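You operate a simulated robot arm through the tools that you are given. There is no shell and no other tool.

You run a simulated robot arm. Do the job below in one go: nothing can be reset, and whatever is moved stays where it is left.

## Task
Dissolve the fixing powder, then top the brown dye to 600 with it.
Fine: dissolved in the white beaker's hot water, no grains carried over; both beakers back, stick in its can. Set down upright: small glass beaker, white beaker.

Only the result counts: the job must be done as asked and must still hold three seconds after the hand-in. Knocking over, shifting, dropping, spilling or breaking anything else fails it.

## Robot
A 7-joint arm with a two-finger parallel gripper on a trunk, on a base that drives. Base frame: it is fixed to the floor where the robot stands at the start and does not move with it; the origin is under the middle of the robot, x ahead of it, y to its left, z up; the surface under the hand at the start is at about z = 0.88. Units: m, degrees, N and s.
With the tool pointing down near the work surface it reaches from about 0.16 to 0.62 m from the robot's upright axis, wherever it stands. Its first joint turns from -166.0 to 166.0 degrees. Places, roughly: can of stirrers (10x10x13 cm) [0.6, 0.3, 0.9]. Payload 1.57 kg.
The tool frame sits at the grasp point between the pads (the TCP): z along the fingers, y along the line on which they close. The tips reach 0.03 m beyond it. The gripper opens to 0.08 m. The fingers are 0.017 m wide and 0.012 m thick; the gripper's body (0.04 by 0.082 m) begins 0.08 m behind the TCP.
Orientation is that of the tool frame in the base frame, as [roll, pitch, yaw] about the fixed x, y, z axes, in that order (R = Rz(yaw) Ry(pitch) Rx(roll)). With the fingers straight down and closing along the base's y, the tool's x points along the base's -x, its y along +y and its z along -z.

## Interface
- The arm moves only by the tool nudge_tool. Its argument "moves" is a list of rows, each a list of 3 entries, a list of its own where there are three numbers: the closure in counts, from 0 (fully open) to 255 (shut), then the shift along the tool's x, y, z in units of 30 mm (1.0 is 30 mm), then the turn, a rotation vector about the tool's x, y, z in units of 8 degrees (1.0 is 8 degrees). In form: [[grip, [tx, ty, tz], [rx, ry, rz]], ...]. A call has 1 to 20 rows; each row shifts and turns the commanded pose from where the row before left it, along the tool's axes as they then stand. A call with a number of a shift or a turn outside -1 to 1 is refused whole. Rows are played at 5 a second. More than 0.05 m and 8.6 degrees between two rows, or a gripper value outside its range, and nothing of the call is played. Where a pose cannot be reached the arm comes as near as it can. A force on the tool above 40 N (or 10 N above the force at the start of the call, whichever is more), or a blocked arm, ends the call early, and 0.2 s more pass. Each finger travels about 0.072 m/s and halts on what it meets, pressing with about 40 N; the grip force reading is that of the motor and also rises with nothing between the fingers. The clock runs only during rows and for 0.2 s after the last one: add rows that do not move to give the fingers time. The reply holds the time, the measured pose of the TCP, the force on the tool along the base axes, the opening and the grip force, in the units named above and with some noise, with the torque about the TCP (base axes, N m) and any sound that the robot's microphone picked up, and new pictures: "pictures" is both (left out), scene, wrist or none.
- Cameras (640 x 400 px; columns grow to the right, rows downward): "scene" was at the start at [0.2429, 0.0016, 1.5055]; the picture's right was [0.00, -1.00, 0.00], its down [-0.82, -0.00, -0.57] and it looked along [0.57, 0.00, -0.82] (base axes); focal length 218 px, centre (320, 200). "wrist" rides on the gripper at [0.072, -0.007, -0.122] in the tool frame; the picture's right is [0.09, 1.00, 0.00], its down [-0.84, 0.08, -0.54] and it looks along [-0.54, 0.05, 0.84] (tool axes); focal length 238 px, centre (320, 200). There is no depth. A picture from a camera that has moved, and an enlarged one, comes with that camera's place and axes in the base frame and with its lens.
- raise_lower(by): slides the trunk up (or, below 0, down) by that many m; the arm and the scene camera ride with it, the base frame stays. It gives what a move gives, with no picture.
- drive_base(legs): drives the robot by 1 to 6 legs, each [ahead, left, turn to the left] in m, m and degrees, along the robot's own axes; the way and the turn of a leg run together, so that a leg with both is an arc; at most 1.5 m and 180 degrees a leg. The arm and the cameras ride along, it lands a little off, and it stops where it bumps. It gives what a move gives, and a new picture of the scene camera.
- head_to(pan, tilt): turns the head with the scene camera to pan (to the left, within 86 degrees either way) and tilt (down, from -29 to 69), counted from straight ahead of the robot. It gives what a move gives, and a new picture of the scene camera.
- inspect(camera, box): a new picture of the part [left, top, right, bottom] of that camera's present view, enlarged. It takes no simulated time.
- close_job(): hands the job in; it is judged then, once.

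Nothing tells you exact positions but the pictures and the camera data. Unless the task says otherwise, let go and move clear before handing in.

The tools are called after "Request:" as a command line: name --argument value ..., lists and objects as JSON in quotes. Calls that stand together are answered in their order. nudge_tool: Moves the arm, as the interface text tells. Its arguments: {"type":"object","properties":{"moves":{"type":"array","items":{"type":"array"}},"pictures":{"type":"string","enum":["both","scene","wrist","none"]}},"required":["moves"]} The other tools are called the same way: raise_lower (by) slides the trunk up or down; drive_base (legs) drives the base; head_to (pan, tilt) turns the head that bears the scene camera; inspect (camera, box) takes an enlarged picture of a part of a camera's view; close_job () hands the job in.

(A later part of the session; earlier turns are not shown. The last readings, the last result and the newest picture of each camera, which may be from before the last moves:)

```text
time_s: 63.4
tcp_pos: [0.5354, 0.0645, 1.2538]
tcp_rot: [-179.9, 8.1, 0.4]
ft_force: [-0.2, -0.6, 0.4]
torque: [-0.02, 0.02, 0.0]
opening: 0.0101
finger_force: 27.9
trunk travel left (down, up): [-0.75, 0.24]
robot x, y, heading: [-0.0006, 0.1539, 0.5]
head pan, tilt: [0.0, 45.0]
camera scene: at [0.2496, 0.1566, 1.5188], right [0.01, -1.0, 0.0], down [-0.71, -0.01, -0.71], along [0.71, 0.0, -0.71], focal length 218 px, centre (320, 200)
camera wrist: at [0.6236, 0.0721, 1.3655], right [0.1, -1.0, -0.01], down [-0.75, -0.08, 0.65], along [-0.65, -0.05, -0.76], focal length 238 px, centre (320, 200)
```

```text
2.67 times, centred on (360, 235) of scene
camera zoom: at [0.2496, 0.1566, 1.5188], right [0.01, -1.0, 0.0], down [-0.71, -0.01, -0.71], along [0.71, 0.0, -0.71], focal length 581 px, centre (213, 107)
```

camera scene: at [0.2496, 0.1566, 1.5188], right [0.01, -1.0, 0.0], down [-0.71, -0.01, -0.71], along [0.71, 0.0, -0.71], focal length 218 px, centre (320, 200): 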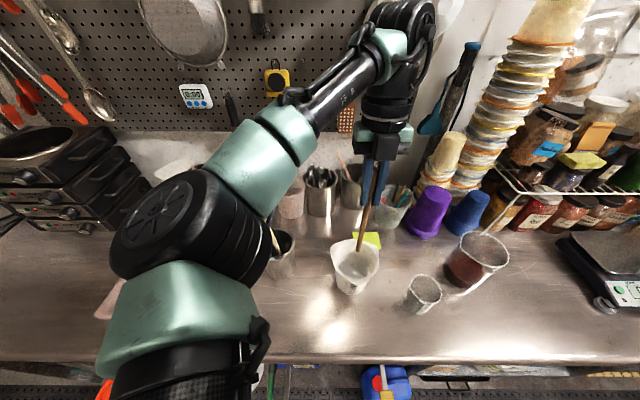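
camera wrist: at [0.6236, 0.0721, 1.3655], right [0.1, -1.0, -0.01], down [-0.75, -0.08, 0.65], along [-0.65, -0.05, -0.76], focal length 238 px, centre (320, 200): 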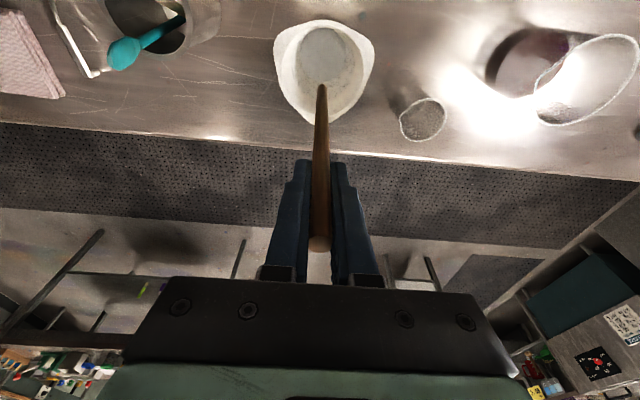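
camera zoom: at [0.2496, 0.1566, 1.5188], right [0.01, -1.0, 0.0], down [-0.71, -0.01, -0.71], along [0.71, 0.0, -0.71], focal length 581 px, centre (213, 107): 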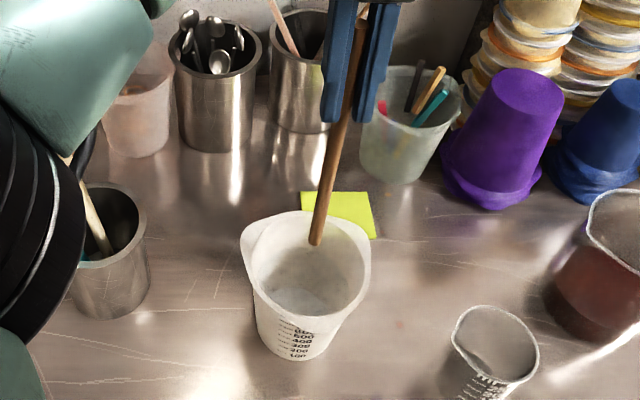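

The white beaker is a tri-pour type centred near (0.537, 0.065), with grains covering its floor, and the dowel's end is at its centre. Lowering the dowel in.

Request:
nudge_tool --moves '[[255, [0.119, 0, 0.846], [0, 0, 0]], [255, [0.119, 0, 0.846], [0, 0, 0]], [255, [0.119, 0, 0.846], [0, 0, 0]], [255, [0.119, 0, 0.846], [0, 0, 0]], [255, [0.119, 0, 0.846], [0, 0, 0]], [255, [0.119, 0, 0.846], [0, 0, 0]], [255, [0, 0, 0], [0, 0, 0]]]'

Request:
inspect --camera "wrist" --box '[220, 20, 420, 200]'

Request:
inspect --camera "scene" --box '[300, 200, 420, 310]'

```text
time_s: 65.0
tcp_pos: [0.5373, 0.0607, 1.0959]
tcp_rot: [180.0, 8.0, 0.3]
ft_force: [0.5, 0.2, -0.1]
torque: [-0.02, 0.03, -0.04]
opening: 0.0101
finger_force: 28.6
trunk travel left (down, up): [-0.75, 0.24]
robot x, y, heading: [-0.0067, 0.1524, 0.8]
head pan, tilt: [0.0, 45.0]
camera scene: at [0.2493, 0.1562, 1.5189], right [0.01, -1.0, 0.0], down [-0.71, 0.0, -0.71], along [0.71, 0.0, -0.71], focal length 218 px, centre (320, 200)
camera wrist: at [0.6253, 0.0692, 1.2072], right [0.1, -1.0, -0.01], down [-0.75, -0.08, 0.65], along [-0.65, -0.05, -0.76], focal length 238 px, centre (320, 200)
```

scene: 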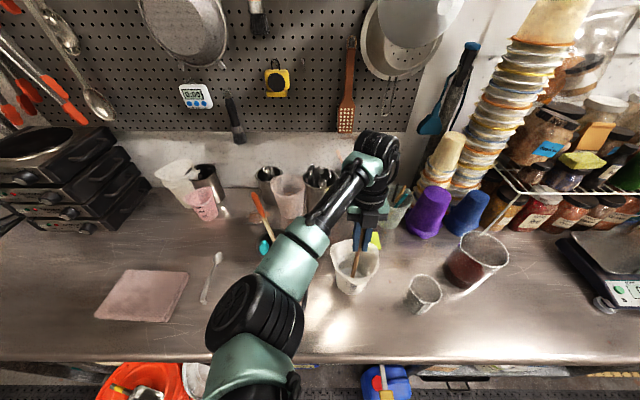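
wrist: 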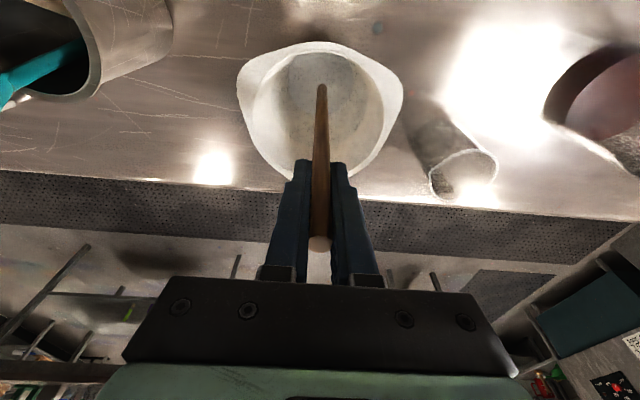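

```text
2.22 times, centred on (320, 110) of wrist
camera zoom: at [0.6253, 0.0692, 1.2072], right [0.1, -1.0, -0.01], down [-0.75, -0.08, 0.65], along [-0.65, -0.05, -0.76], focal length 530 px, centre (320, 400)
```

zoom: 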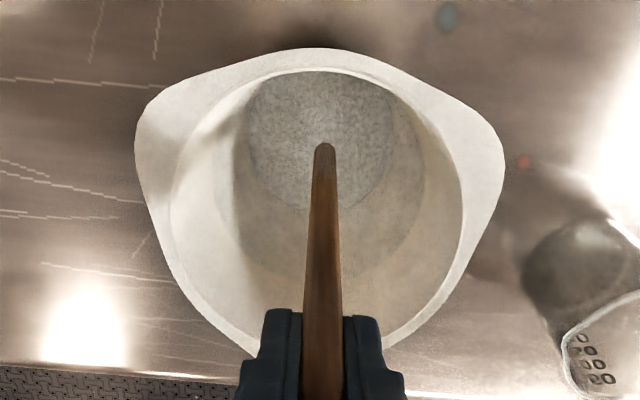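

```text
3.64 times, centred on (360, 255) of scene
camera zoom: at [0.2493, 0.1562, 1.5189], right [0.01, -1.0, 0.0], down [-0.71, 0.0, -0.71], along [0.71, 0.0, -0.71], focal length 792 px, centre (174, 0)
```

zoom: 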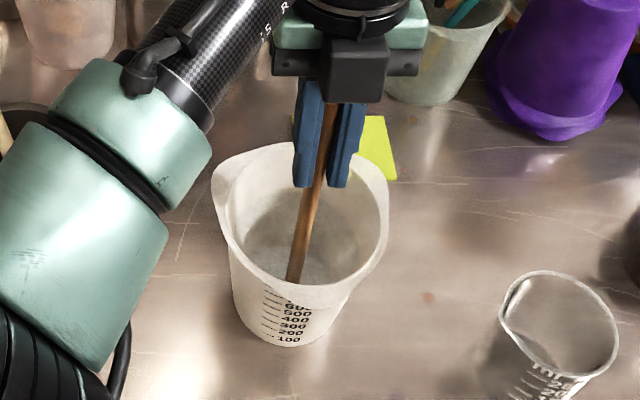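

Dowel end is just above the floor. Stirring in circles.

Request:
nudge_tool --moves '[[255, [0.726, -0.1, -0.102], [0, 0, 0]], [255, [-0.363, -0.635, 0.051], [0, 0, 0]], [255, [-0.726, 0, 0.102], [0, 0, 0]], [255, [-0.363, 0.635, 0.051], [0, 0, 0]], [255, [0.363, 0.635, -0.051], [0, 0, 0]], [255, [0.726, 0, -0.102], [0, 0, 0]], [255, [0.363, -0.635, -0.051], [0, 0, 0]], [255, [-0.363, -0.635, 0.051], [0, 0, 0]], [255, [-0.726, 0, 0.102], [0, 0, 0]], [255, [-0.363, 0.635, 0.051], [0, 0, 0]], [255, [0.363, 0.635, -0.051], [0, 0, 0]], [255, [0.726, 0, -0.102], [0, 0, 0]], [255, [0.363, -0.635, -0.051], [0, 0, 0]], [255, [-0.363, -0.635, 0.051], [0, 0, 0]], [255, [-0.726, 0, 0.102], [0, 0, 0]], [255, [-0.363, 0.635, 0.051], [0, 0, 0]], [255, [0.363, 0.635, -0.051], [0, 0, 0]], [255, [0.726, 0, -0.102], [0, 0, 0]], [255, [0.363, -0.635, -0.051], [0, 0, 0]]]'

Request:
inspect --camera "wrist" --box '[220, 20, 420, 200]'

Request:
inspect --camera "scene" --box '[320, 220, 400, 310]'

```text
time_s: 69.0
tcp_pos: [0.5581, 0.0651, 1.0963]
tcp_rot: [-180.0, 8.1, 0.4]
ft_force: [-0.6, 0.7, 0.8]
torque: [-0.04, -0.01, -0.01]
opening: 0.0098
finger_force: 28.0
trunk travel left (down, up): [-0.75, 0.24]
robot x, y, heading: [-0.0014, 0.1556, 0.4]
head pan, tilt: [0.0, 45.0]
camera scene: at [0.2494, 0.1567, 1.5188], right [0.01, -1.0, 0.0], down [-0.71, -0.01, -0.71], along [0.71, 0.0, -0.71], focal length 218 px, centre (320, 200)
camera wrist: at [0.6463, 0.0721, 1.2078], right [0.1, -1.0, -0.01], down [-0.75, -0.08, 0.65], along [-0.65, -0.05, -0.76], focal length 238 px, centre (320, 200)
```

scene: 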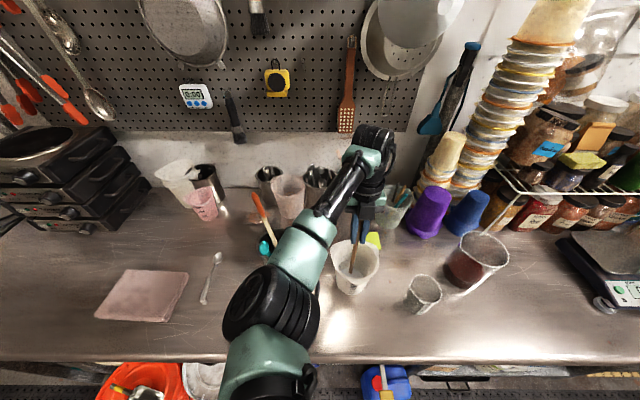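
wrist: 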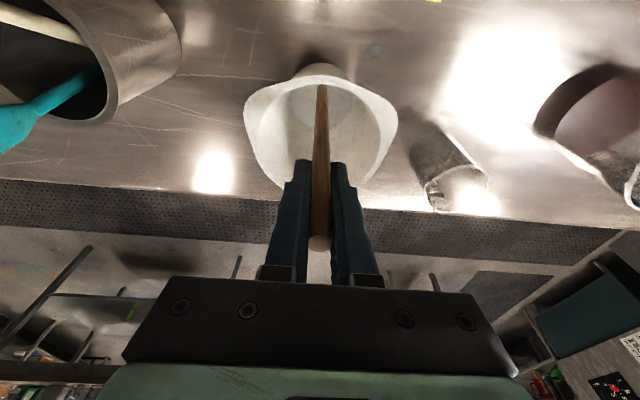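

```text
2.22 times, centred on (320, 110) of wrist
camera zoom: at [0.6463, 0.0721, 1.2078], right [0.1, -1.0, -0.01], down [-0.75, -0.08, 0.65], along [-0.65, -0.05, -0.76], focal length 530 px, centre (320, 400)
```

zoom: 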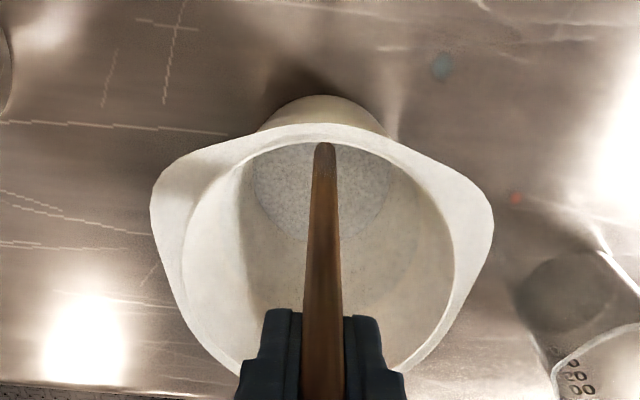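

```text
4.44 times, centred on (360, 265) of scene
camera zoom: at [0.2494, 0.1567, 1.5188], right [0.01, -1.0, 0.0], down [-0.71, -0.01, -0.71], along [0.71, 0.0, -0.71], focal length 968 px, centre (142, -89)
```

zoom: 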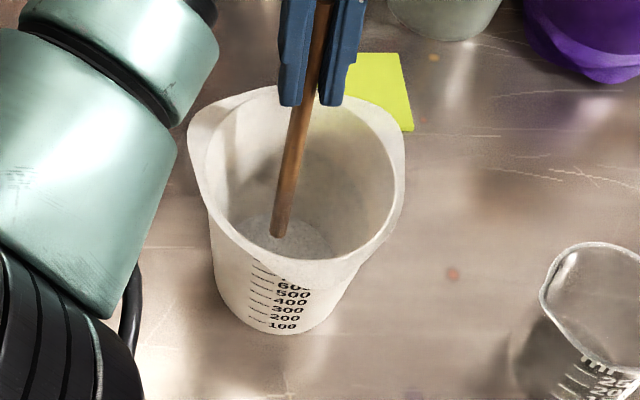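

The grains look lighter; stirring more, faster.

Request:
nudge_tool --moves '[[255, [-0.726, -0.733, 0.102], [0, 0, 0]], [255, [-0.726, 0.733, 0.102], [0, 0, 0]], [255, [0.726, 0.733, -0.102], [0, 0, 0]], [255, [0.726, -0.733, -0.102], [0, 0, 0]], [255, [-0.726, -0.733, 0.102], [0, 0, 0]], [255, [-0.726, 0.733, 0.102], [0, 0, 0]], [255, [0.726, 0.733, -0.102], [0, 0, 0]], [255, [0.726, -0.733, -0.102], [0, 0, 0]], [255, [-0.726, -0.733, 0.102], [0, 0, 0]], [255, [-0.726, 0.733, 0.102], [0, 0, 0]], [255, [0.726, 0.733, -0.102], [0, 0, 0]], [255, [0.726, -0.733, -0.102], [0, 0, 0]], [255, [-0.726, -0.733, 0.102], [0, 0, 0]], [255, [-0.726, 0.733, 0.102], [0, 0, 0]], [255, [0.726, 0.733, -0.102], [0, 0, 0]], [255, [0.726, -0.733, -0.102], [0, 0, 0]], [255, [-0.726, -0.733, 0.102], [0, 0, 0]], [255, [-0.726, 0.733, 0.102], [0, 0, 0]], [255, [0.726, 0.733, -0.102], [0, 0, 0]], [255, [0.726, -0.733, -0.102], [0, 0, 0]]]' --pictures "none"

Request:
inspect --camera "wrist" --box '[220, 20, 420, 200]'

Request:
inspect --camera "scene" --box '[320, 220, 400, 310]'

```text
time_s: 73.2
tcp_pos: [0.5567, 0.067, 1.0945]
tcp_rot: [-179.9, 8.1, 0.3]
ft_force: [-0.3, 0.2, 0.4]
torque: [-0.03, -0.01, 0.01]
opening: 0.01
finger_force: 27.8
trunk travel left (down, up): [-0.75, 0.24]
robot x, y, heading: [-0.003, 0.1558, 0.4]
head pan, tilt: [0.0, 45.0]
```

```text
2.22 times, centred on (320, 110) of wrist
camera zoom: at [0.6447, 0.0731, 1.2069], right [0.1, -1.0, -0.01], down [-0.75, -0.08, 0.65], along [-0.65, -0.05, -0.76], focal length 530 px, centre (320, 400)
```

zoom: 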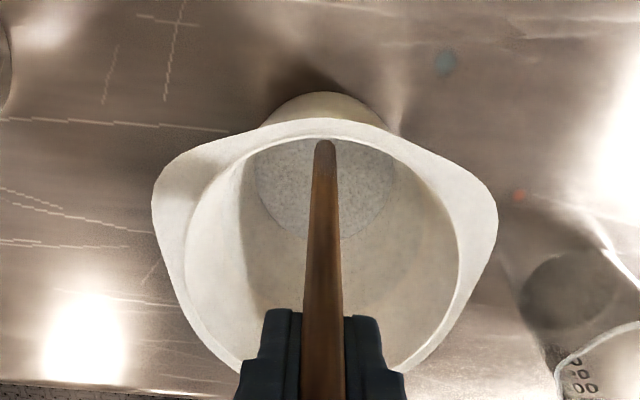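

```text
4.44 times, centred on (360, 265) of scene
camera zoom: at [0.2495, 0.1571, 1.5188], right [0.01, -1.0, 0.0], down [-0.71, -0.01, -0.71], along [0.71, 0.0, -0.71], focal length 968 px, centre (142, -89)
```

zoom: 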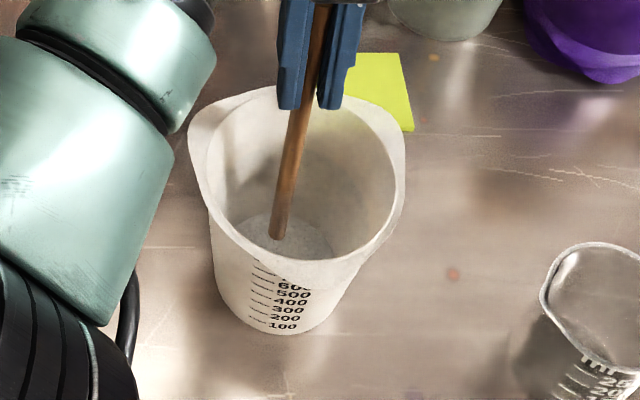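

Still some grains on the floor. I'll keep stirring for several more rounds.

Request:
nudge_tool --moves '[[255, [-0.726, -0.733, 0.202], [0, 0, 0]], [255, [-0.726, 0.733, 0.102], [0, 0, 0]], [255, [0.726, 0.733, -0.102], [0, 0, 0]], [255, [0.726, -0.733, -0.102], [0, 0, 0]], [255, [-0.726, -0.733, 0.102], [0, 0, 0]], [255, [-0.726, 0.733, 0.102], [0, 0, 0]], [255, [0.726, 0.733, -0.102], [0, 0, 0]], [255, [0.726, -0.733, -0.102], [0, 0, 0]], [255, [-0.726, -0.733, 0.102], [0, 0, 0]], [255, [-0.726, 0.733, 0.102], [0, 0, 0]], [255, [0.726, 0.733, -0.102], [0, 0, 0]], [255, [0.726, -0.733, -0.102], [0, 0, 0]], [255, [-0.726, -0.733, 0.102], [0, 0, 0]], [255, [-0.726, 0.733, 0.102], [0, 0, 0]], [255, [0.726, 0.733, -0.102], [0, 0, 0]], [255, [0.726, -0.733, -0.102], [0, 0, 0]], [255, [-0.726, -0.733, 0.102], [0, 0, 0]], [255, [-0.726, 0.733, 0.102], [0, 0, 0]], [255, [0.726, 0.733, -0.102], [0, 0, 0]], [255, [0.726, -0.733, -0.102], [0, 0, 0]]]' --pictures "none"

Request:
nudge_tool --moves '[[255, [-0.726, -0.733, 0.102], [0, 0, 0]], [255, [-0.726, 0.733, 0.102], [0, 0, 0]], [255, [0.726, 0.733, -0.102], [0, 0, 0]], [255, [0.726, -0.733, -0.102], [0, 0, 0]], [255, [-0.726, -0.733, 0.102], [0, 0, 0]], [255, [-0.726, 0.733, 0.102], [0, 0, 0]], [255, [0.726, 0.733, -0.102], [0, 0, 0]], [255, [0.726, -0.733, -0.102], [0, 0, 0]], [255, [-0.726, -0.733, 0.102], [0, 0, 0]], [255, [-0.726, 0.733, 0.102], [0, 0, 0]], [255, [0.726, 0.733, -0.102], [0, 0, 0]], [255, [0.726, -0.733, -0.102], [0, 0, 0]], [255, [-0.726, -0.733, 0.102], [0, 0, 0]], [255, [-0.726, 0.733, 0.102], [0, 0, 0]], [255, [0.726, 0.733, -0.102], [0, 0, 0]], [255, [0.726, -0.733, -0.102], [0, 0, 0]], [255, [-0.726, -0.733, 0.102], [0, 0, 0]], [255, [-0.726, 0.733, 0.102], [0, 0, 0]], [255, [0.726, 0.733, -0.102], [0, 0, 0]], [255, [0.726, -0.733, -0.102], [0, 0, 0]]]' --pictures "none"

Request:
inspect --camera "wrist" --box '[260, 60, 380, 160]'

Request:
inspect --camera "scene" --box '[335, 230, 390, 290]'

```text
time_s: 77.4
tcp_pos: [0.5576, 0.0661, 1.0955]
tcp_rot: [-180.0, 8.1, 0.4]
ft_force: [0.6, 1.2, -0.3]
torque: [-0.02, 0.01, -0.02]
opening: 0.0102
finger_force: 28.0
trunk travel left (down, up): [-0.75, 0.24]
robot x, y, heading: [-0.001, 0.1519, 0.3]
head pan, tilt: [0.0, 45.0]
```

```text
time_s: 81.6
tcp_pos: [0.5581, 0.0664, 1.0944]
tcp_rot: [-179.9, 8.1, 0.5]
ft_force: [-0.4, -0.1, 0.0]
torque: [-0.01, 0.01, 0.03]
opening: 0.0099
finger_force: 28.2
trunk travel left (down, up): [-0.75, 0.24]
robot x, y, heading: [-0.007, 0.152, 0.3]
head pan, tilt: [0.0, 45.0]
```

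```text
4.00 times, centred on (320, 110) of wrist
camera zoom: at [0.6461, 0.0739, 1.2061], right [0.1, -1.0, -0.01], down [-0.75, -0.08, 0.65], along [-0.65, -0.05, -0.76], focal length 953 px, centre (320, 560)
```

zoom: 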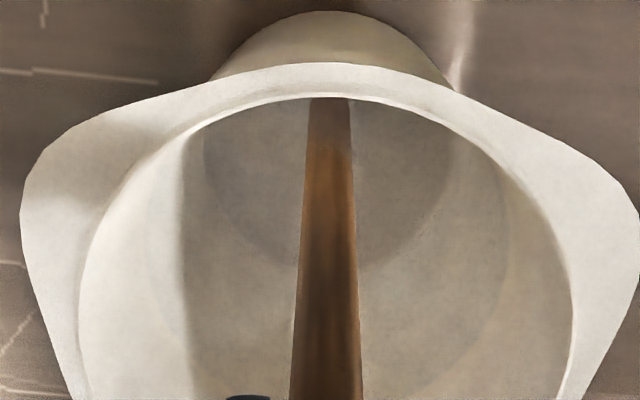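

```text
6.67 times, centred on (362, 260) of scene
camera zoom: at [0.2494, 0.1572, 1.5188], right [0.01, -1.0, 0.0], down [-0.71, -0.01, -0.71], along [0.71, 0.0, -0.71], focal length 1452 px, centre (37, -200)
```

zoom: 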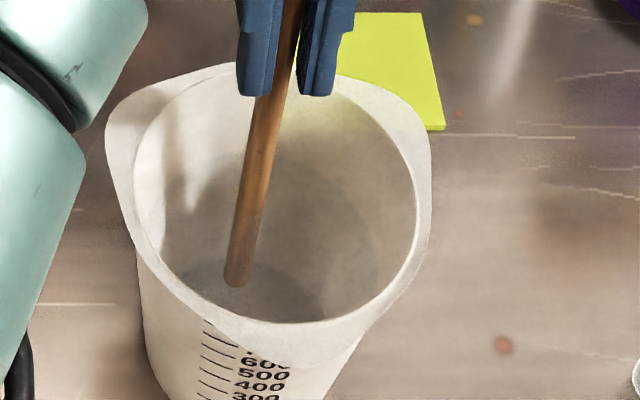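

The grain texture is gone. One more round for safety, then look again.

Request:
nudge_tool --moves '[[255, [-0.726, -0.733, 0.102], [0, 0, 0]], [255, [-0.726, 0.733, 0.102], [0, 0, 0]], [255, [0.726, 0.733, -0.102], [0, 0, 0]], [255, [0.726, -0.733, -0.102], [0, 0, 0]], [255, [-0.726, -0.733, 0.102], [0, 0, 0]], [255, [-0.726, 0.733, 0.102], [0, 0, 0]], [255, [0.726, 0.733, -0.102], [0, 0, 0]], [255, [0.726, -0.733, -0.102], [0, 0, 0]], [255, [-0.726, -0.733, 0.102], [0, 0, 0]], [255, [-0.726, 0.733, 0.102], [0, 0, 0]], [255, [0.726, 0.733, -0.102], [0, 0, 0]], [255, [0.726, -0.733, -0.102], [0, 0, 0]], [255, [-0.726, -0.733, 0.102], [0, 0, 0]], [255, [-0.726, 0.733, 0.102], [0, 0, 0]], [255, [0.726, 0.733, -0.102], [0, 0, 0]], [255, [0.726, -0.733, -0.102], [0, 0, 0]], [255, [-0.726, 0, 0.102], [0, 0, 0]], [255, [0, 0, 0], [0, 0, 0]], [255, [0, 0, 0], [0, 0, 0]]]' --pictures "none"

Request:
inspect --camera "wrist" --box '[240, 40, 400, 180]'

Request:
inspect --camera "scene" --box '[335, 230, 390, 290]'

```text
time_s: 85.6
tcp_pos: [0.5374, 0.0649, 1.0945]
tcp_rot: [-180.0, 8.1, 0.4]
ft_force: [0.1, -0.4, -1.5]
torque: [0.0, -0.01, -0.01]
opening: 0.0099
finger_force: 27.8
trunk travel left (down, up): [-0.75, 0.24]
robot x, y, heading: [-0.0039, 0.1559, 0.6]
head pan, tilt: [0.0, 45.0]
```

```text
2.86 times, centred on (320, 110) of wrist
camera zoom: at [0.6239, 0.0724, 1.2064], right [0.1, -1.0, -0.01], down [-0.75, -0.08, 0.65], along [-0.65, -0.05, -0.76], focal length 681 px, centre (320, 457)
```

zoom: 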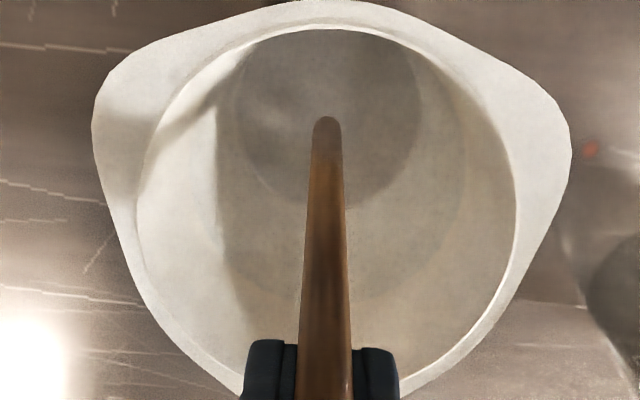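

```text
6.67 times, centred on (362, 260) of scene
camera zoom: at [0.2493, 0.1561, 1.5189], right [0.01, -1.0, 0.0], down [-0.71, 0.0, -0.71], along [0.71, 0.0, -0.71], focal length 1452 px, centre (37, -200)
```

zoom: 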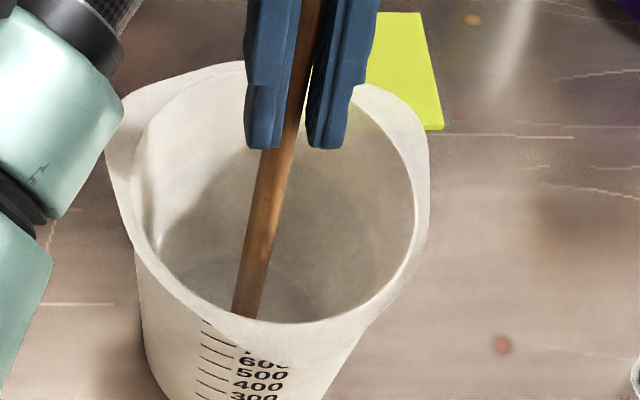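

All dissolved: the floor is smooth and clear. Lifting the dowel, letting it drip over the beaker.

Request:
nudge_tool --moves '[[255, [-0.121, 0, -0.864], [0, 0, 0]], [255, [-0.121, 0, -0.864], [0, 0, 0]], [255, [-0.121, 0, -0.864], [0, 0, 0]], [255, [-0.121, 0, -0.864], [0, 0, 0]], [255, [-0.121, 0, -0.864], [0, 0, 0]], [255, [-0.121, 0, -0.864], [0, 0, 0]], [255, [0, 0, 0], [0, 0, 0]], [255, [0, 0, 0], [0, 0, 0]], [255, [0, 0, 0], [0, 0, 0]], [255, [0, 0, 0], [0, 0, 0]], [255, [0, 0, 0], [0, 0, 0]]]'

Request:
inspect --camera "wrist" --box '[240, 10, 400, 170]'

Request:
inspect --camera "scene" --box '[310, 190, 400, 310]'

```text
time_s: 88.0
tcp_pos: [0.5355, 0.0677, 1.251]
tcp_rot: [-180.0, 8.1, 0.4]
ft_force: [0.0, 0.0, 0.4]
torque: [0.02, -0.01, -0.02]
opening: 0.01
finger_force: 28.3
trunk travel left (down, up): [-0.75, 0.24]
robot x, y, heading: [-0.0002, 0.1501, 0.2]
head pan, tilt: [0.0, 45.0]
camera scene: at [0.2495, 0.1561, 1.5188], right [0.01, -1.0, 0.0], down [-0.71, 0.0, -0.71], along [0.71, 0.0, -0.71], focal length 218 px, centre (320, 200)
camera wrist: at [0.6233, 0.0749, 1.363], right [0.1, -1.0, -0.01], down [-0.75, -0.08, 0.65], along [-0.65, -0.05, -0.76], focal length 238 px, centre (320, 200)
```

scene: 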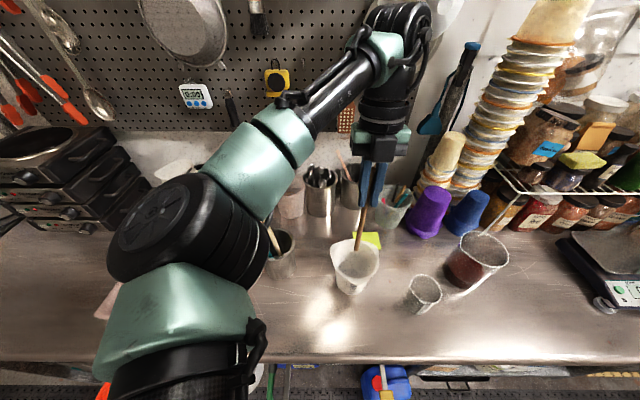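
wrist: 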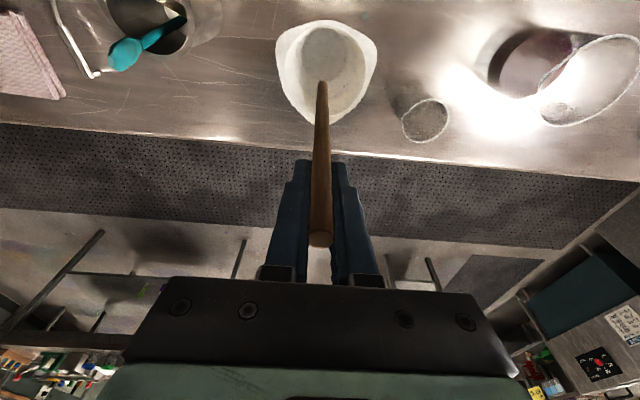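

```text
2.50 times, centred on (320, 90) of wrist
camera zoom: at [0.6233, 0.0749, 1.363], right [0.1, -1.0, -0.01], down [-0.75, -0.08, 0.65], along [-0.65, -0.05, -0.76], focal length 596 px, centre (320, 475)
```

zoom: 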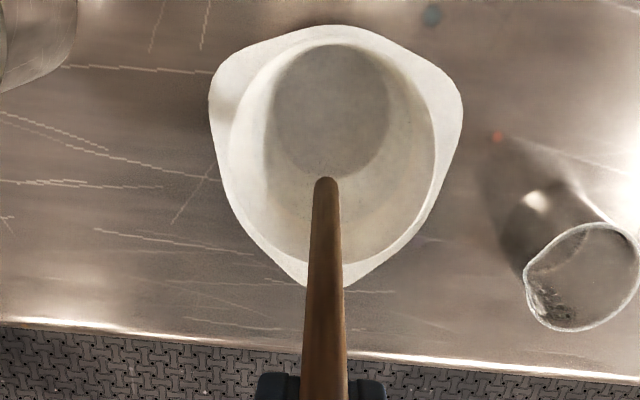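

```text
3.33 times, centred on (355, 250) of scene
camera zoom: at [0.2495, 0.1561, 1.5188], right [0.01, -1.0, 0.0], down [-0.71, 0.0, -0.71], along [0.71, 0.0, -0.71], focal length 726 px, centre (203, 33)
```

zoom: 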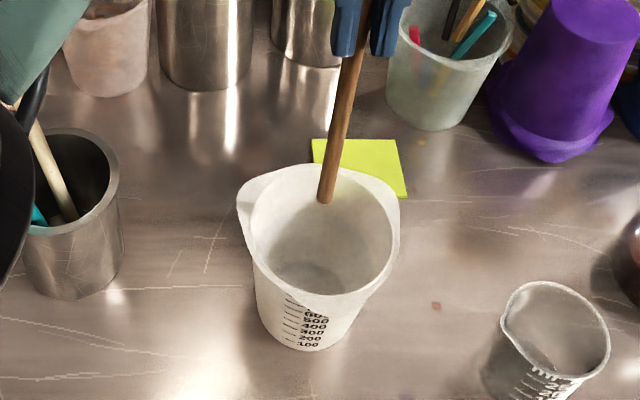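

Clear solution, dowel dripped off. Returning to the can.

Request:
nudge_tool --moves '[[255, [0.488, -0.881, -0.068], [0, 0, 0]], [255, [0.488, -0.881, -0.068], [0, 0, 0]], [255, [0.488, -0.881, -0.068], [0, 0, 0]], [255, [0.488, -0.881, -0.068], [0, 0, 0]], [255, [0.488, -0.881, -0.068], [0, 0, 0]], [255, [0, 0, 0], [1, 0, 0]], [255, [0, 0, 0], [0.375, 0, 0]], [255, [0, 0, 0], [0, 0, 0]]]'

Request:
inspect --camera "wrist" --box '[250, 20, 390, 150]'

```text
time_s: 89.8
tcp_pos: [0.6085, 0.1982, 1.2516]
tcp_rot: [-168.9, 8.0, 0.4]
ft_force: [0.3, -0.2, 0.3]
torque: [0.0, -0.02, -0.01]
opening: 0.0099
finger_force: 27.9
trunk travel left (down, up): [-0.75, 0.24]
robot x, y, heading: [-0.0021, 0.1521, 0.4]
head pan, tilt: [0.0, 45.0]
camera scene: at [0.2495, 0.1561, 1.5188], right [0.01, -1.0, 0.0], down [-0.71, 0.0, -0.71], along [0.71, 0.0, -0.71], focal length 218 px, centre (320, 200)
camera wrist: at [0.6951, 0.1818, 1.3614], right [0.07, -0.98, -0.2], down [-0.76, -0.19, 0.63], along [-0.65, 0.11, -0.75], focal length 238 px, centre (320, 200)
```

scene: 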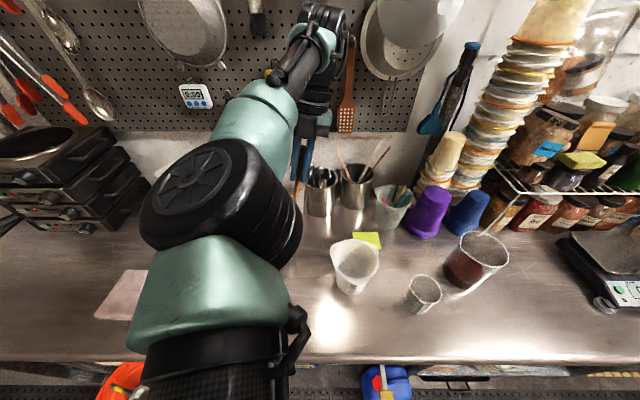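
wrist: 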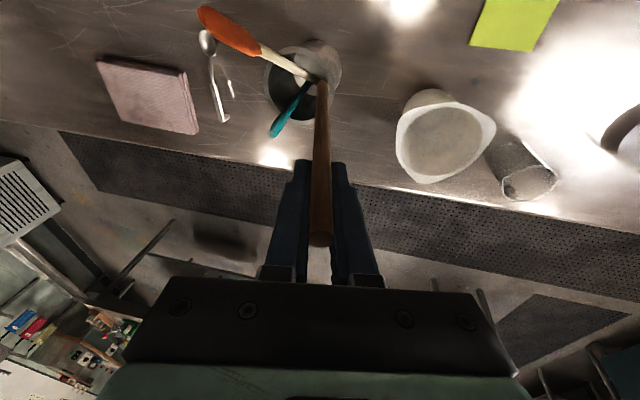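

```text
3.08 times, centred on (320, 85) of wrist
camera zoom: at [0.6951, 0.1818, 1.3614], right [0.07, -0.98, -0.2], down [-0.76, -0.19, 0.63], along [-0.65, 0.11, -0.75], focal length 733 px, centre (320, 554)
```

zoom: 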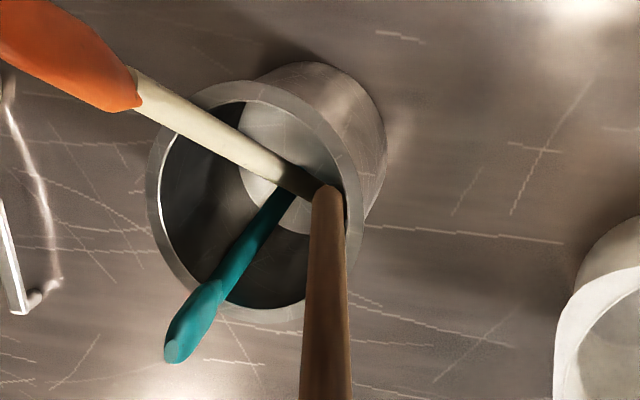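

The dowel's end is close to the can's right rim, so I'll offset 6 mm inward and lower it along the axis, slowly at the end.

Request:
nudge_tool --moves '[[255, [0, -0.2, 0], [0, 0, 0]], [255, [0, 0, 0.5], [0, 0, 0]], [255, [0, 0, 0.5], [0, 0, 0]], [255, [0, 0, 0.5], [0, 0, 0]], [255, [0, 0, 0.5], [0, 0, 0]], [255, [0, 0, 0], [0, 0, 0]]]'

Request:
inspect --camera "wrist" --box '[250, 20, 390, 150]'

```text
time_s: 91.2
tcp_pos: [0.6006, 0.2164, 1.194]
tcp_rot: [-169.0, 8.1, 0.5]
ft_force: [0.1, -0.3, -0.5]
torque: [-0.02, -0.01, -0.02]
opening: 0.0099
finger_force: 28.4
trunk travel left (down, up): [-0.75, 0.24]
robot x, y, heading: [-0.001, 0.1532, 0.5]
head pan, tilt: [0.0, 45.0]
camera scene: at [0.2494, 0.1561, 1.5189], right [0.01, -1.0, 0.0], down [-0.71, 0.0, -0.71], along [0.71, 0.0, -0.71], focal length 218 px, centre (320, 200)
camera wrist: at [0.6884, 0.1994, 1.3046], right [0.07, -0.98, -0.2], down [-0.76, -0.18, 0.63], along [-0.65, 0.11, -0.75], focal length 238 px, centre (320, 200)
```

scene: 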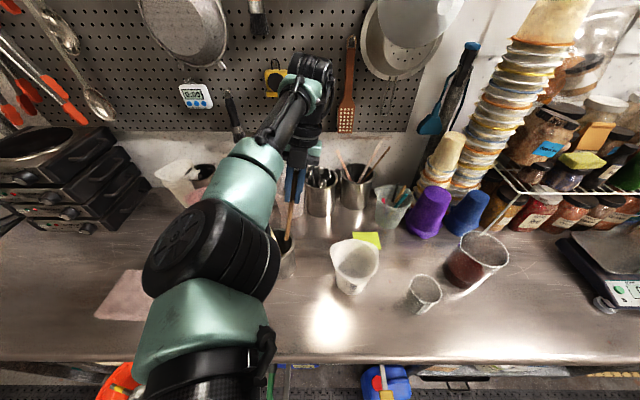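
wrist: 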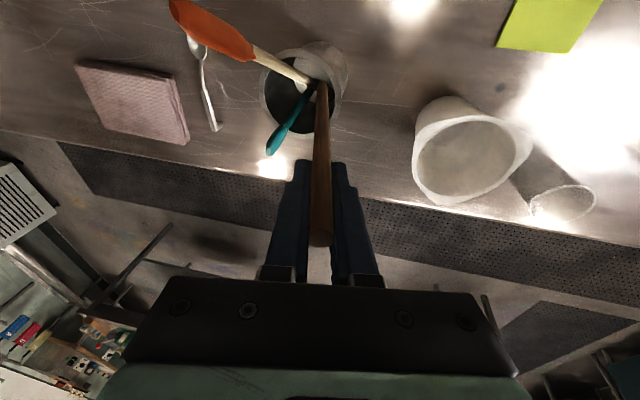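

```text
3.08 times, centred on (320, 85) of wrist
camera zoom: at [0.6884, 0.1994, 1.3046], right [0.07, -0.98, -0.2], down [-0.76, -0.18, 0.63], along [-0.65, 0.11, -0.75], focal length 733 px, centre (320, 554)
```

zoom: 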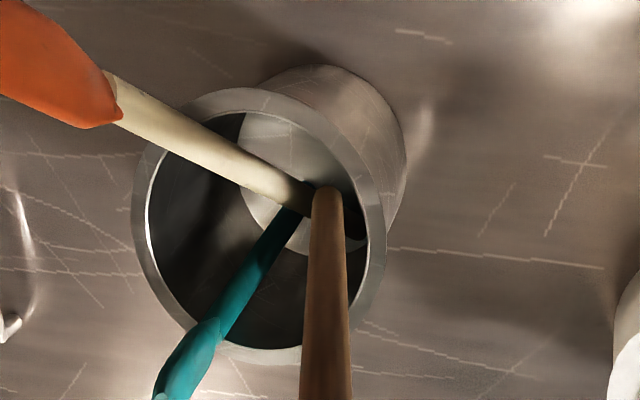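

End is inside the mouth, clear of the rim. Continuing down slowly.

Request:
nudge_tool --moves '[[255, [0, 0, 0.5], [0, 0, 0]], [255, [0, 0, 0.5], [0, 0, 0]], [255, [0, 0, 0.5], [0, 0, 0]], [255, [0, 0, 0.5], [0, 0, 0]], [255, [0, 0, 0.5], [0, 0, 0]], [255, [0, 0, 0.5], [0, 0, 0]], [255, [0, 0, 0.4], [0, 0, 0]], [255, [0, 0, 0.2], [0, 0, 0]], [255, [0, 0, 0], [0, 0, 0]]]'

Request:
inspect --camera "wrist" --box '[220, 20, 400, 200]'

```text
time_s: 93.2
tcp_pos: [0.587, 0.2374, 1.087]
tcp_rot: [-168.9, 8.0, 0.5]
ft_force: [0.0, 0.4, 0.5]
torque: [0.0, 0.03, 0.02]
opening: 0.0099
finger_force: 28.0
trunk travel left (down, up): [-0.75, 0.24]
robot x, y, heading: [-0.0022, 0.1502, 0.4]
head pan, tilt: [0.0, 45.0]
camera scene: at [0.2495, 0.1562, 1.5188], right [0.01, -1.0, 0.0], down [-0.71, 0.0, -0.71], along [0.71, 0.0, -0.71], focal length 218 px, centre (320, 200)
camera wrist: at [0.6743, 0.2219, 1.1979], right [0.07, -0.98, -0.2], down [-0.76, -0.18, 0.63], along [-0.65, 0.11, -0.75], focal length 238 px, centre (320, 200)
```

scene: 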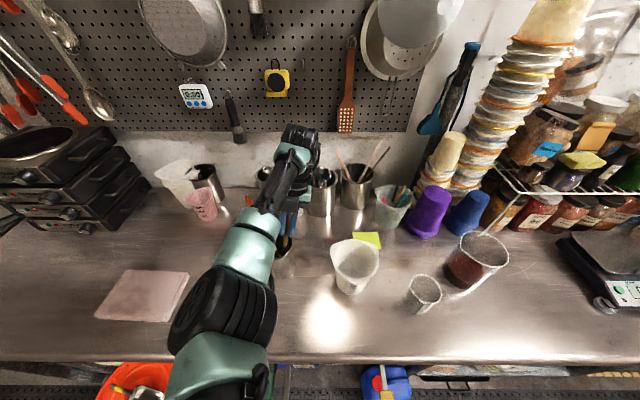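
wrist: 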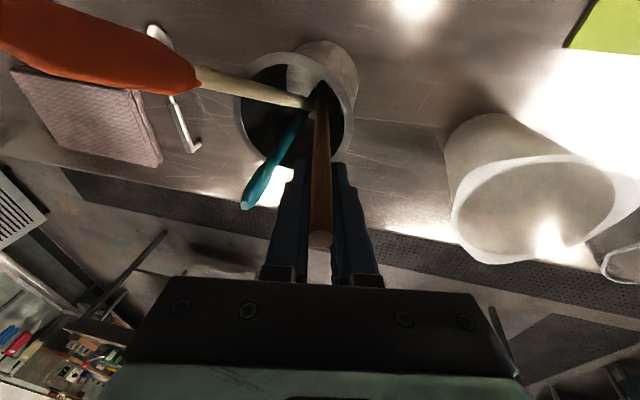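

```text
2.22 times, centred on (310, 110) of wrist
camera zoom: at [0.6743, 0.2219, 1.1979], right [0.07, -0.98, -0.2], down [-0.76, -0.18, 0.63], along [-0.65, 0.11, -0.75], focal length 530 px, centre (342, 400)
```

zoom: 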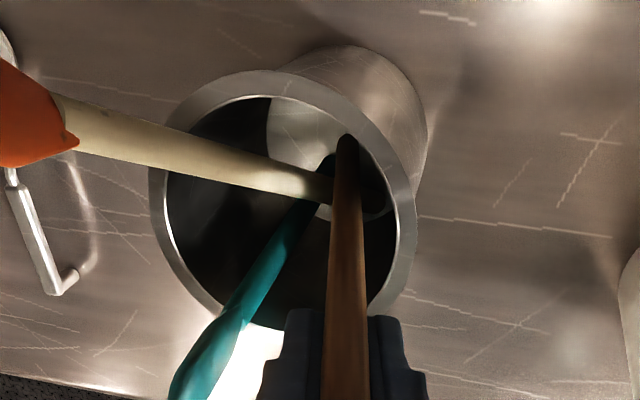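

Deep in the can with no contact force. Easing a few mm lower, releasing, and withdrawing upward.

Request:
nudge_tool --moves '[[255, [0, 0, 0.2], [0, 0, 0]], [255, [0, 0, 0], [0, 0, 0]], [150, [0, 0, 0], [0, 0, 0]], [110, [0, 0, 0], [0, 0, 0]], [110, [0, 0, 0], [0, 0, 0]], [110, [0, 0, 0], [0, 0, 0]]]'

Request:
inspect --camera "wrist" --box '[220, 60, 420, 280]'

```text
time_s: 94.6
tcp_pos: [0.5845, 0.2398, 1.0808]
tcp_rot: [-169.0, 8.1, 0.5]
ft_force: [0.2, -0.4, -0.2]
torque: [-0.03, -0.04, 0.0]
opening: 0.0453
finger_force: 0.2
trunk travel left (down, up): [-0.75, 0.24]
robot x, y, heading: [-0.0004, 0.1503, 0.4]
head pan, tilt: [0.0, 45.0]
camera scene: at [0.2495, 0.1562, 1.5188], right [0.01, -1.0, 0.0], down [-0.71, 0.0, -0.71], along [0.71, 0.0, -0.71], focal length 218 px, centre (320, 200)
camera wrist: at [0.6733, 0.223, 1.1923], right [0.07, -0.98, -0.2], down [-0.75, -0.18, 0.63], along [-0.65, 0.11, -0.75], focal length 238 px, centre (320, 200)
```

scene: 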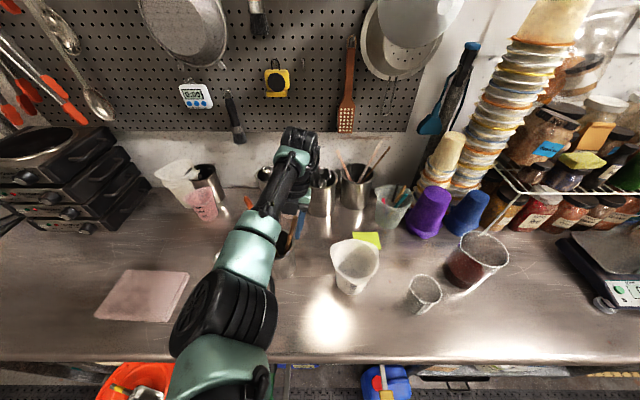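
wrist: 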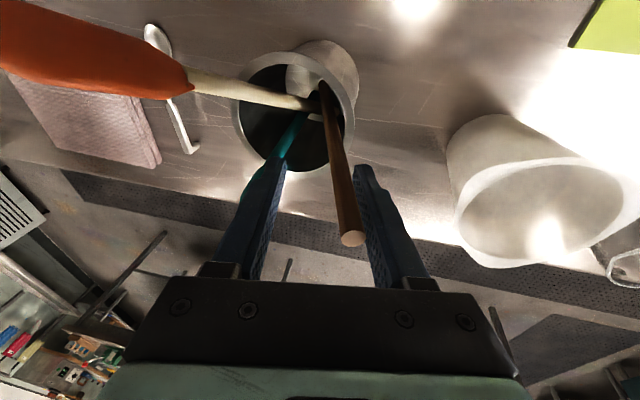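

```text
1.82 times, centred on (320, 170) of wrist
camera zoom: at [0.6733, 0.223, 1.1923], right [0.07, -0.98, -0.2], down [-0.75, -0.18, 0.63], along [-0.65, 0.11, -0.75], focal length 433 px, centre (320, 254)
```

zoom: 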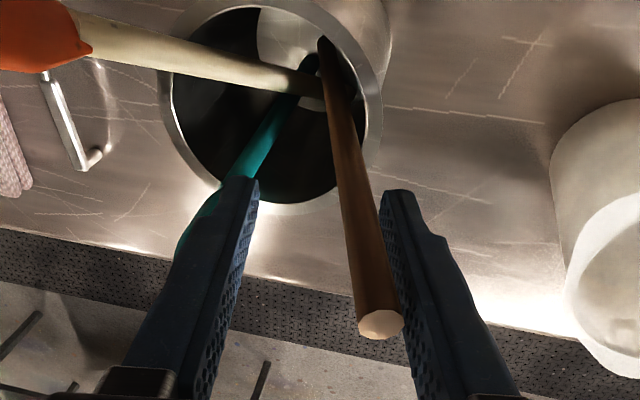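

The dowel leans on the right finger. I'll shift the hand slightly right so it settles on the rim before withdrawing.

Request:
nudge_tool --moves '[[110, [0, 0.12, 0], [0, 0, 0]], [110, [0, 0.12, 0], [0, 0, 0]], [110, [0, 0.12, 0], [0, 0, 0]], [110, [0, 0.12, 0], [0, 0, 0]], [110, [0, 0, 0], [0, 0, 0]], [110, [0, 0, 0], [0, 0, 0]]]' --pictures "wrist"

Request:
inspect --camera "wrist" --box '[220, 60, 420, 280]'

```text
time_s: 96.0
tcp_pos: [0.5843, 0.2239, 1.0796]
tcp_rot: [-169.1, 8.0, 0.4]
ft_force: [0.4, -0.4, -0.7]
torque: [-0.03, -0.02, -0.01]
opening: 0.0456
finger_force: 0.1
trunk travel left (down, up): [-0.75, 0.24]
robot x, y, heading: [0.0015, 0.1507, 0.2]
head pan, tilt: [0.0, 45.0]
camera wrist: at [0.6723, 0.2073, 1.1903], right [0.07, -0.98, -0.2], down [-0.75, -0.18, 0.63], along [-0.65, 0.11, -0.75], focal length 238 px, centre (320, 200)
```

wrist: 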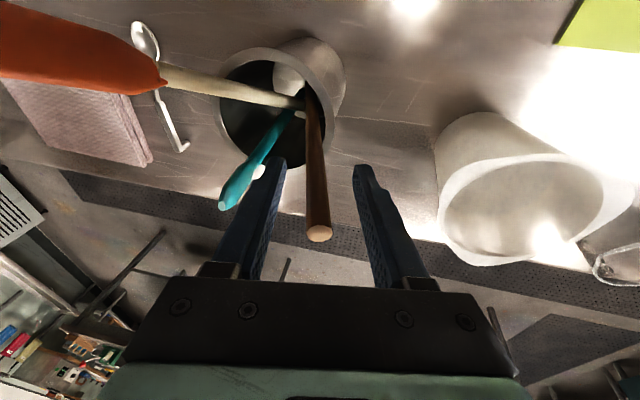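

```text
1.82 times, centred on (320, 170) of wrist
camera zoom: at [0.6723, 0.2073, 1.1903], right [0.07, -0.98, -0.2], down [-0.75, -0.18, 0.63], along [-0.65, 0.11, -0.75], focal length 433 px, centre (320, 254)
```

zoom: 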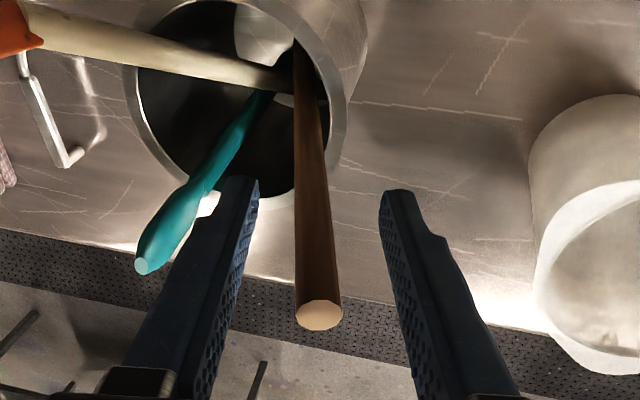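

The dowel rests in its can, free of the fingers. Withdrawing straight up, levelling the tool, and pulling back before repositioning the base.

Request:
nudge_tool --moves '[[110, [0, 0, -0.5], [0, 0, 0]], [110, [0, 0, -1], [0, 0, 0]], [110, [0, 0, -1], [0, 0, 0]], [110, [0, 0, -1], [0, 0, 0]], [110, [0, 0, -1], [0, 0, 0]], [110, [0, 0, -1], [0, 0, 0]], [110, [0, 0, -0.6], [0, 0, 0]], [110, [0, 0, 0], [-1, 0, 0]], [110, [0, 0, 0], [-0.375, 0, 0]], [110, [0, 0, 0], [0, 1, 0]], [80, [-1, 0, 0], [0, 0, 0]], [80, [-1, 0, 0], [0, 0, 0]], [80, [-1, 0, 0], [0, 0, 0]], [80, [-1, 0, 0], [0, 0, 0]], [80, [0, 0, 0], [0, 0, 0]]]'

Request:
inspect --camera "wrist" --box '[200, 0, 400, 150]'

```text
time_s: 99.2
tcp_pos: [0.4903, 0.1881, 1.2555]
tcp_rot: [180.0, 0.1, 0.4]
ft_force: [0.9, 0.1, -0.7]
torque: [0.02, 0.02, -0.01]
opening: 0.0551
finger_force: 0.0
trunk travel left (down, up): [-0.75, 0.24]
robot x, y, heading: [-0.0054, 0.1534, 0.5]
head pan, tilt: [0.0, 45.0]
camera scene: at [0.25, 0.156, 1.5187], right [0.01, -1.0, 0.0], down [-0.71, 0.0, -0.71], along [0.71, 0.0, -0.71], focal length 218 px, centre (320, 200)
camera wrist: at [0.5617, 0.1945, 1.3777], right [0.1, -1.0, 0.0], down [-0.84, -0.08, 0.54], along [-0.54, -0.05, -0.84], focal length 238 px, centre (320, 200)
```

scene: 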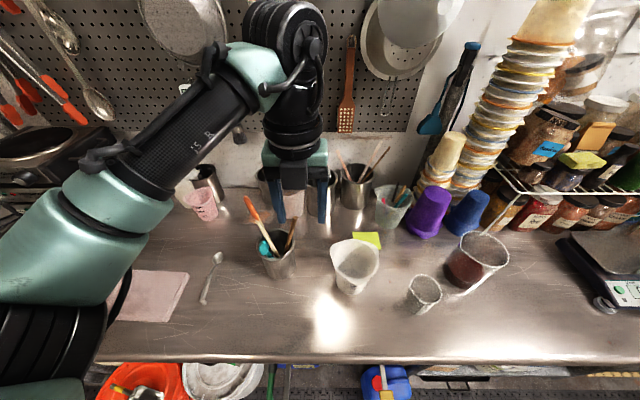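
wrist: 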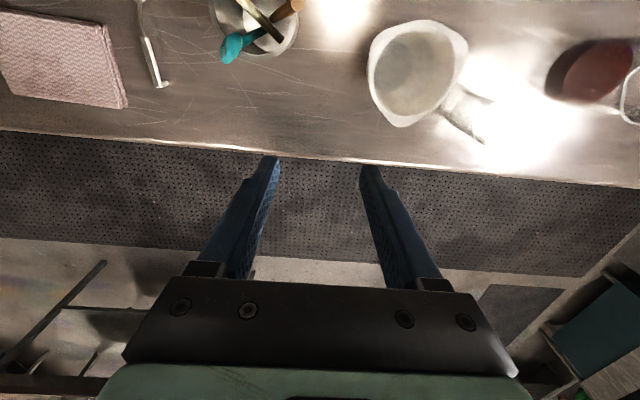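

```text
2.67 times, centred on (300, 75) of wrist
camera zoom: at [0.5617, 0.1945, 1.3777], right [0.1, -1.0, 0.0], down [-0.84, -0.08, 0.54], along [-0.54, -0.05, -0.84], focal length 636 px, centre (373, 533)
```

zoom: 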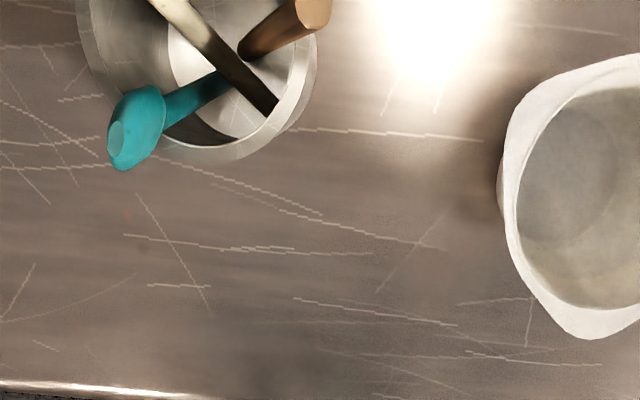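

Stick is back in its can. Now driving right so both the white beaker and the dye are in comfortable reach.

Request:
drive_base --legs '[[0.0, -0.3, 0]]'

Request:
inspect --camera "scene" --box '[160, 200, 420, 320]'

```text
time_s: 101.2
tcp_pos: [0.4919, -0.1046, 1.2561]
tcp_rot: [179.9, 0.1, 0.1]
ft_force: [-0.5, -0.2, -0.4]
torque: [0.02, -0.01, 0.03]
opening: 0.055
finger_force: 0.0
trunk travel left (down, up): [-0.75, 0.24]
robot x, y, heading: [-0.0022, -0.1331, 0.4]
head pan, tilt: [0.0, 45.0]
camera scene: at [0.2511, -0.135, 1.5188], right [0.0, -1.0, 0.0], down [-0.71, 0.0, -0.71], along [0.71, 0.0, -0.71], focal length 218 px, centre (320, 200)
```

scene: 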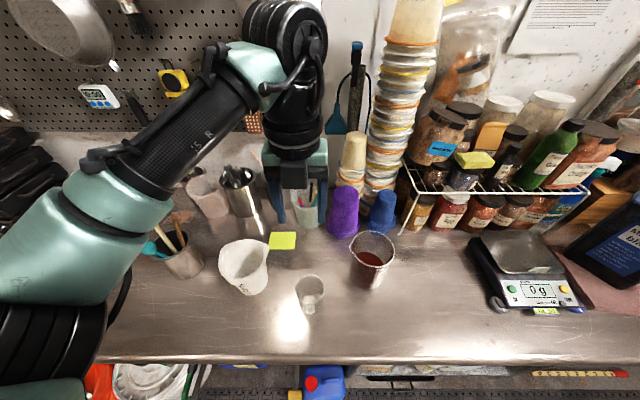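

```text
2.46 times, centred on (290, 260) of scene
camera zoom: at [0.2511, -0.135, 1.5188], right [0.0, -1.0, 0.0], down [-0.71, 0.0, -0.71], along [0.71, 0.0, -0.71], focal length 536 px, centre (394, 52)
```

zoom: 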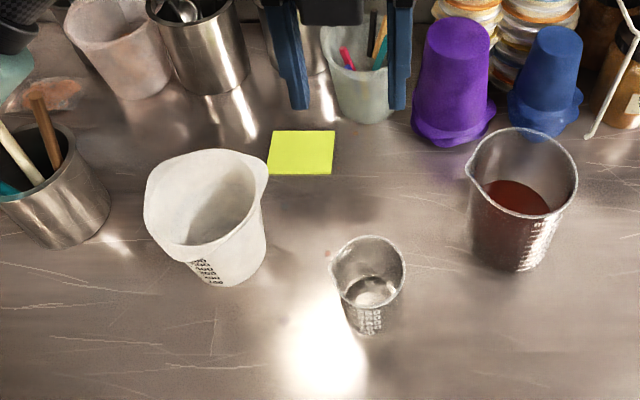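

Request:
inspect --camera "scene" --box '[335, 215, 415, 305]'

Request:
inspect --camera "scene" --box '[210, 225, 330, 320]'

```text
4.44 times, centred on (375, 260) of scene
camera zoom: at [0.2511, -0.135, 1.5188], right [0.0, -1.0, 0.0], down [-0.71, 0.0, -0.71], along [0.71, 0.0, -0.71], focal length 968 px, centre (76, -67)
```

zoom: 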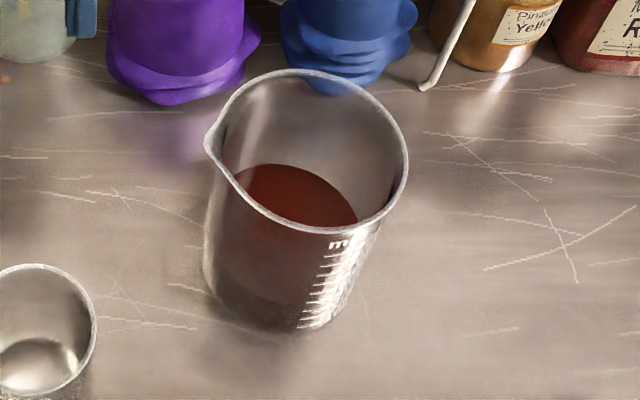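

```text
4.21 times, centred on (270, 272) of scene
camera zoom: at [0.2511, -0.135, 1.5188], right [0.0, -1.0, 0.0], down [-0.71, 0.0, -0.71], along [0.71, 0.0, -0.71], focal length 917 px, centre (530, -105)
```

zoom: 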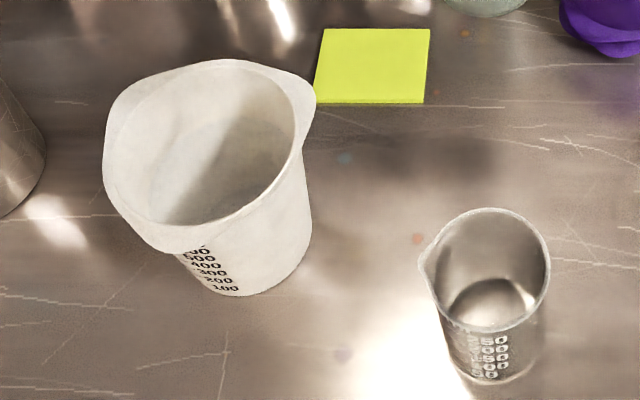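

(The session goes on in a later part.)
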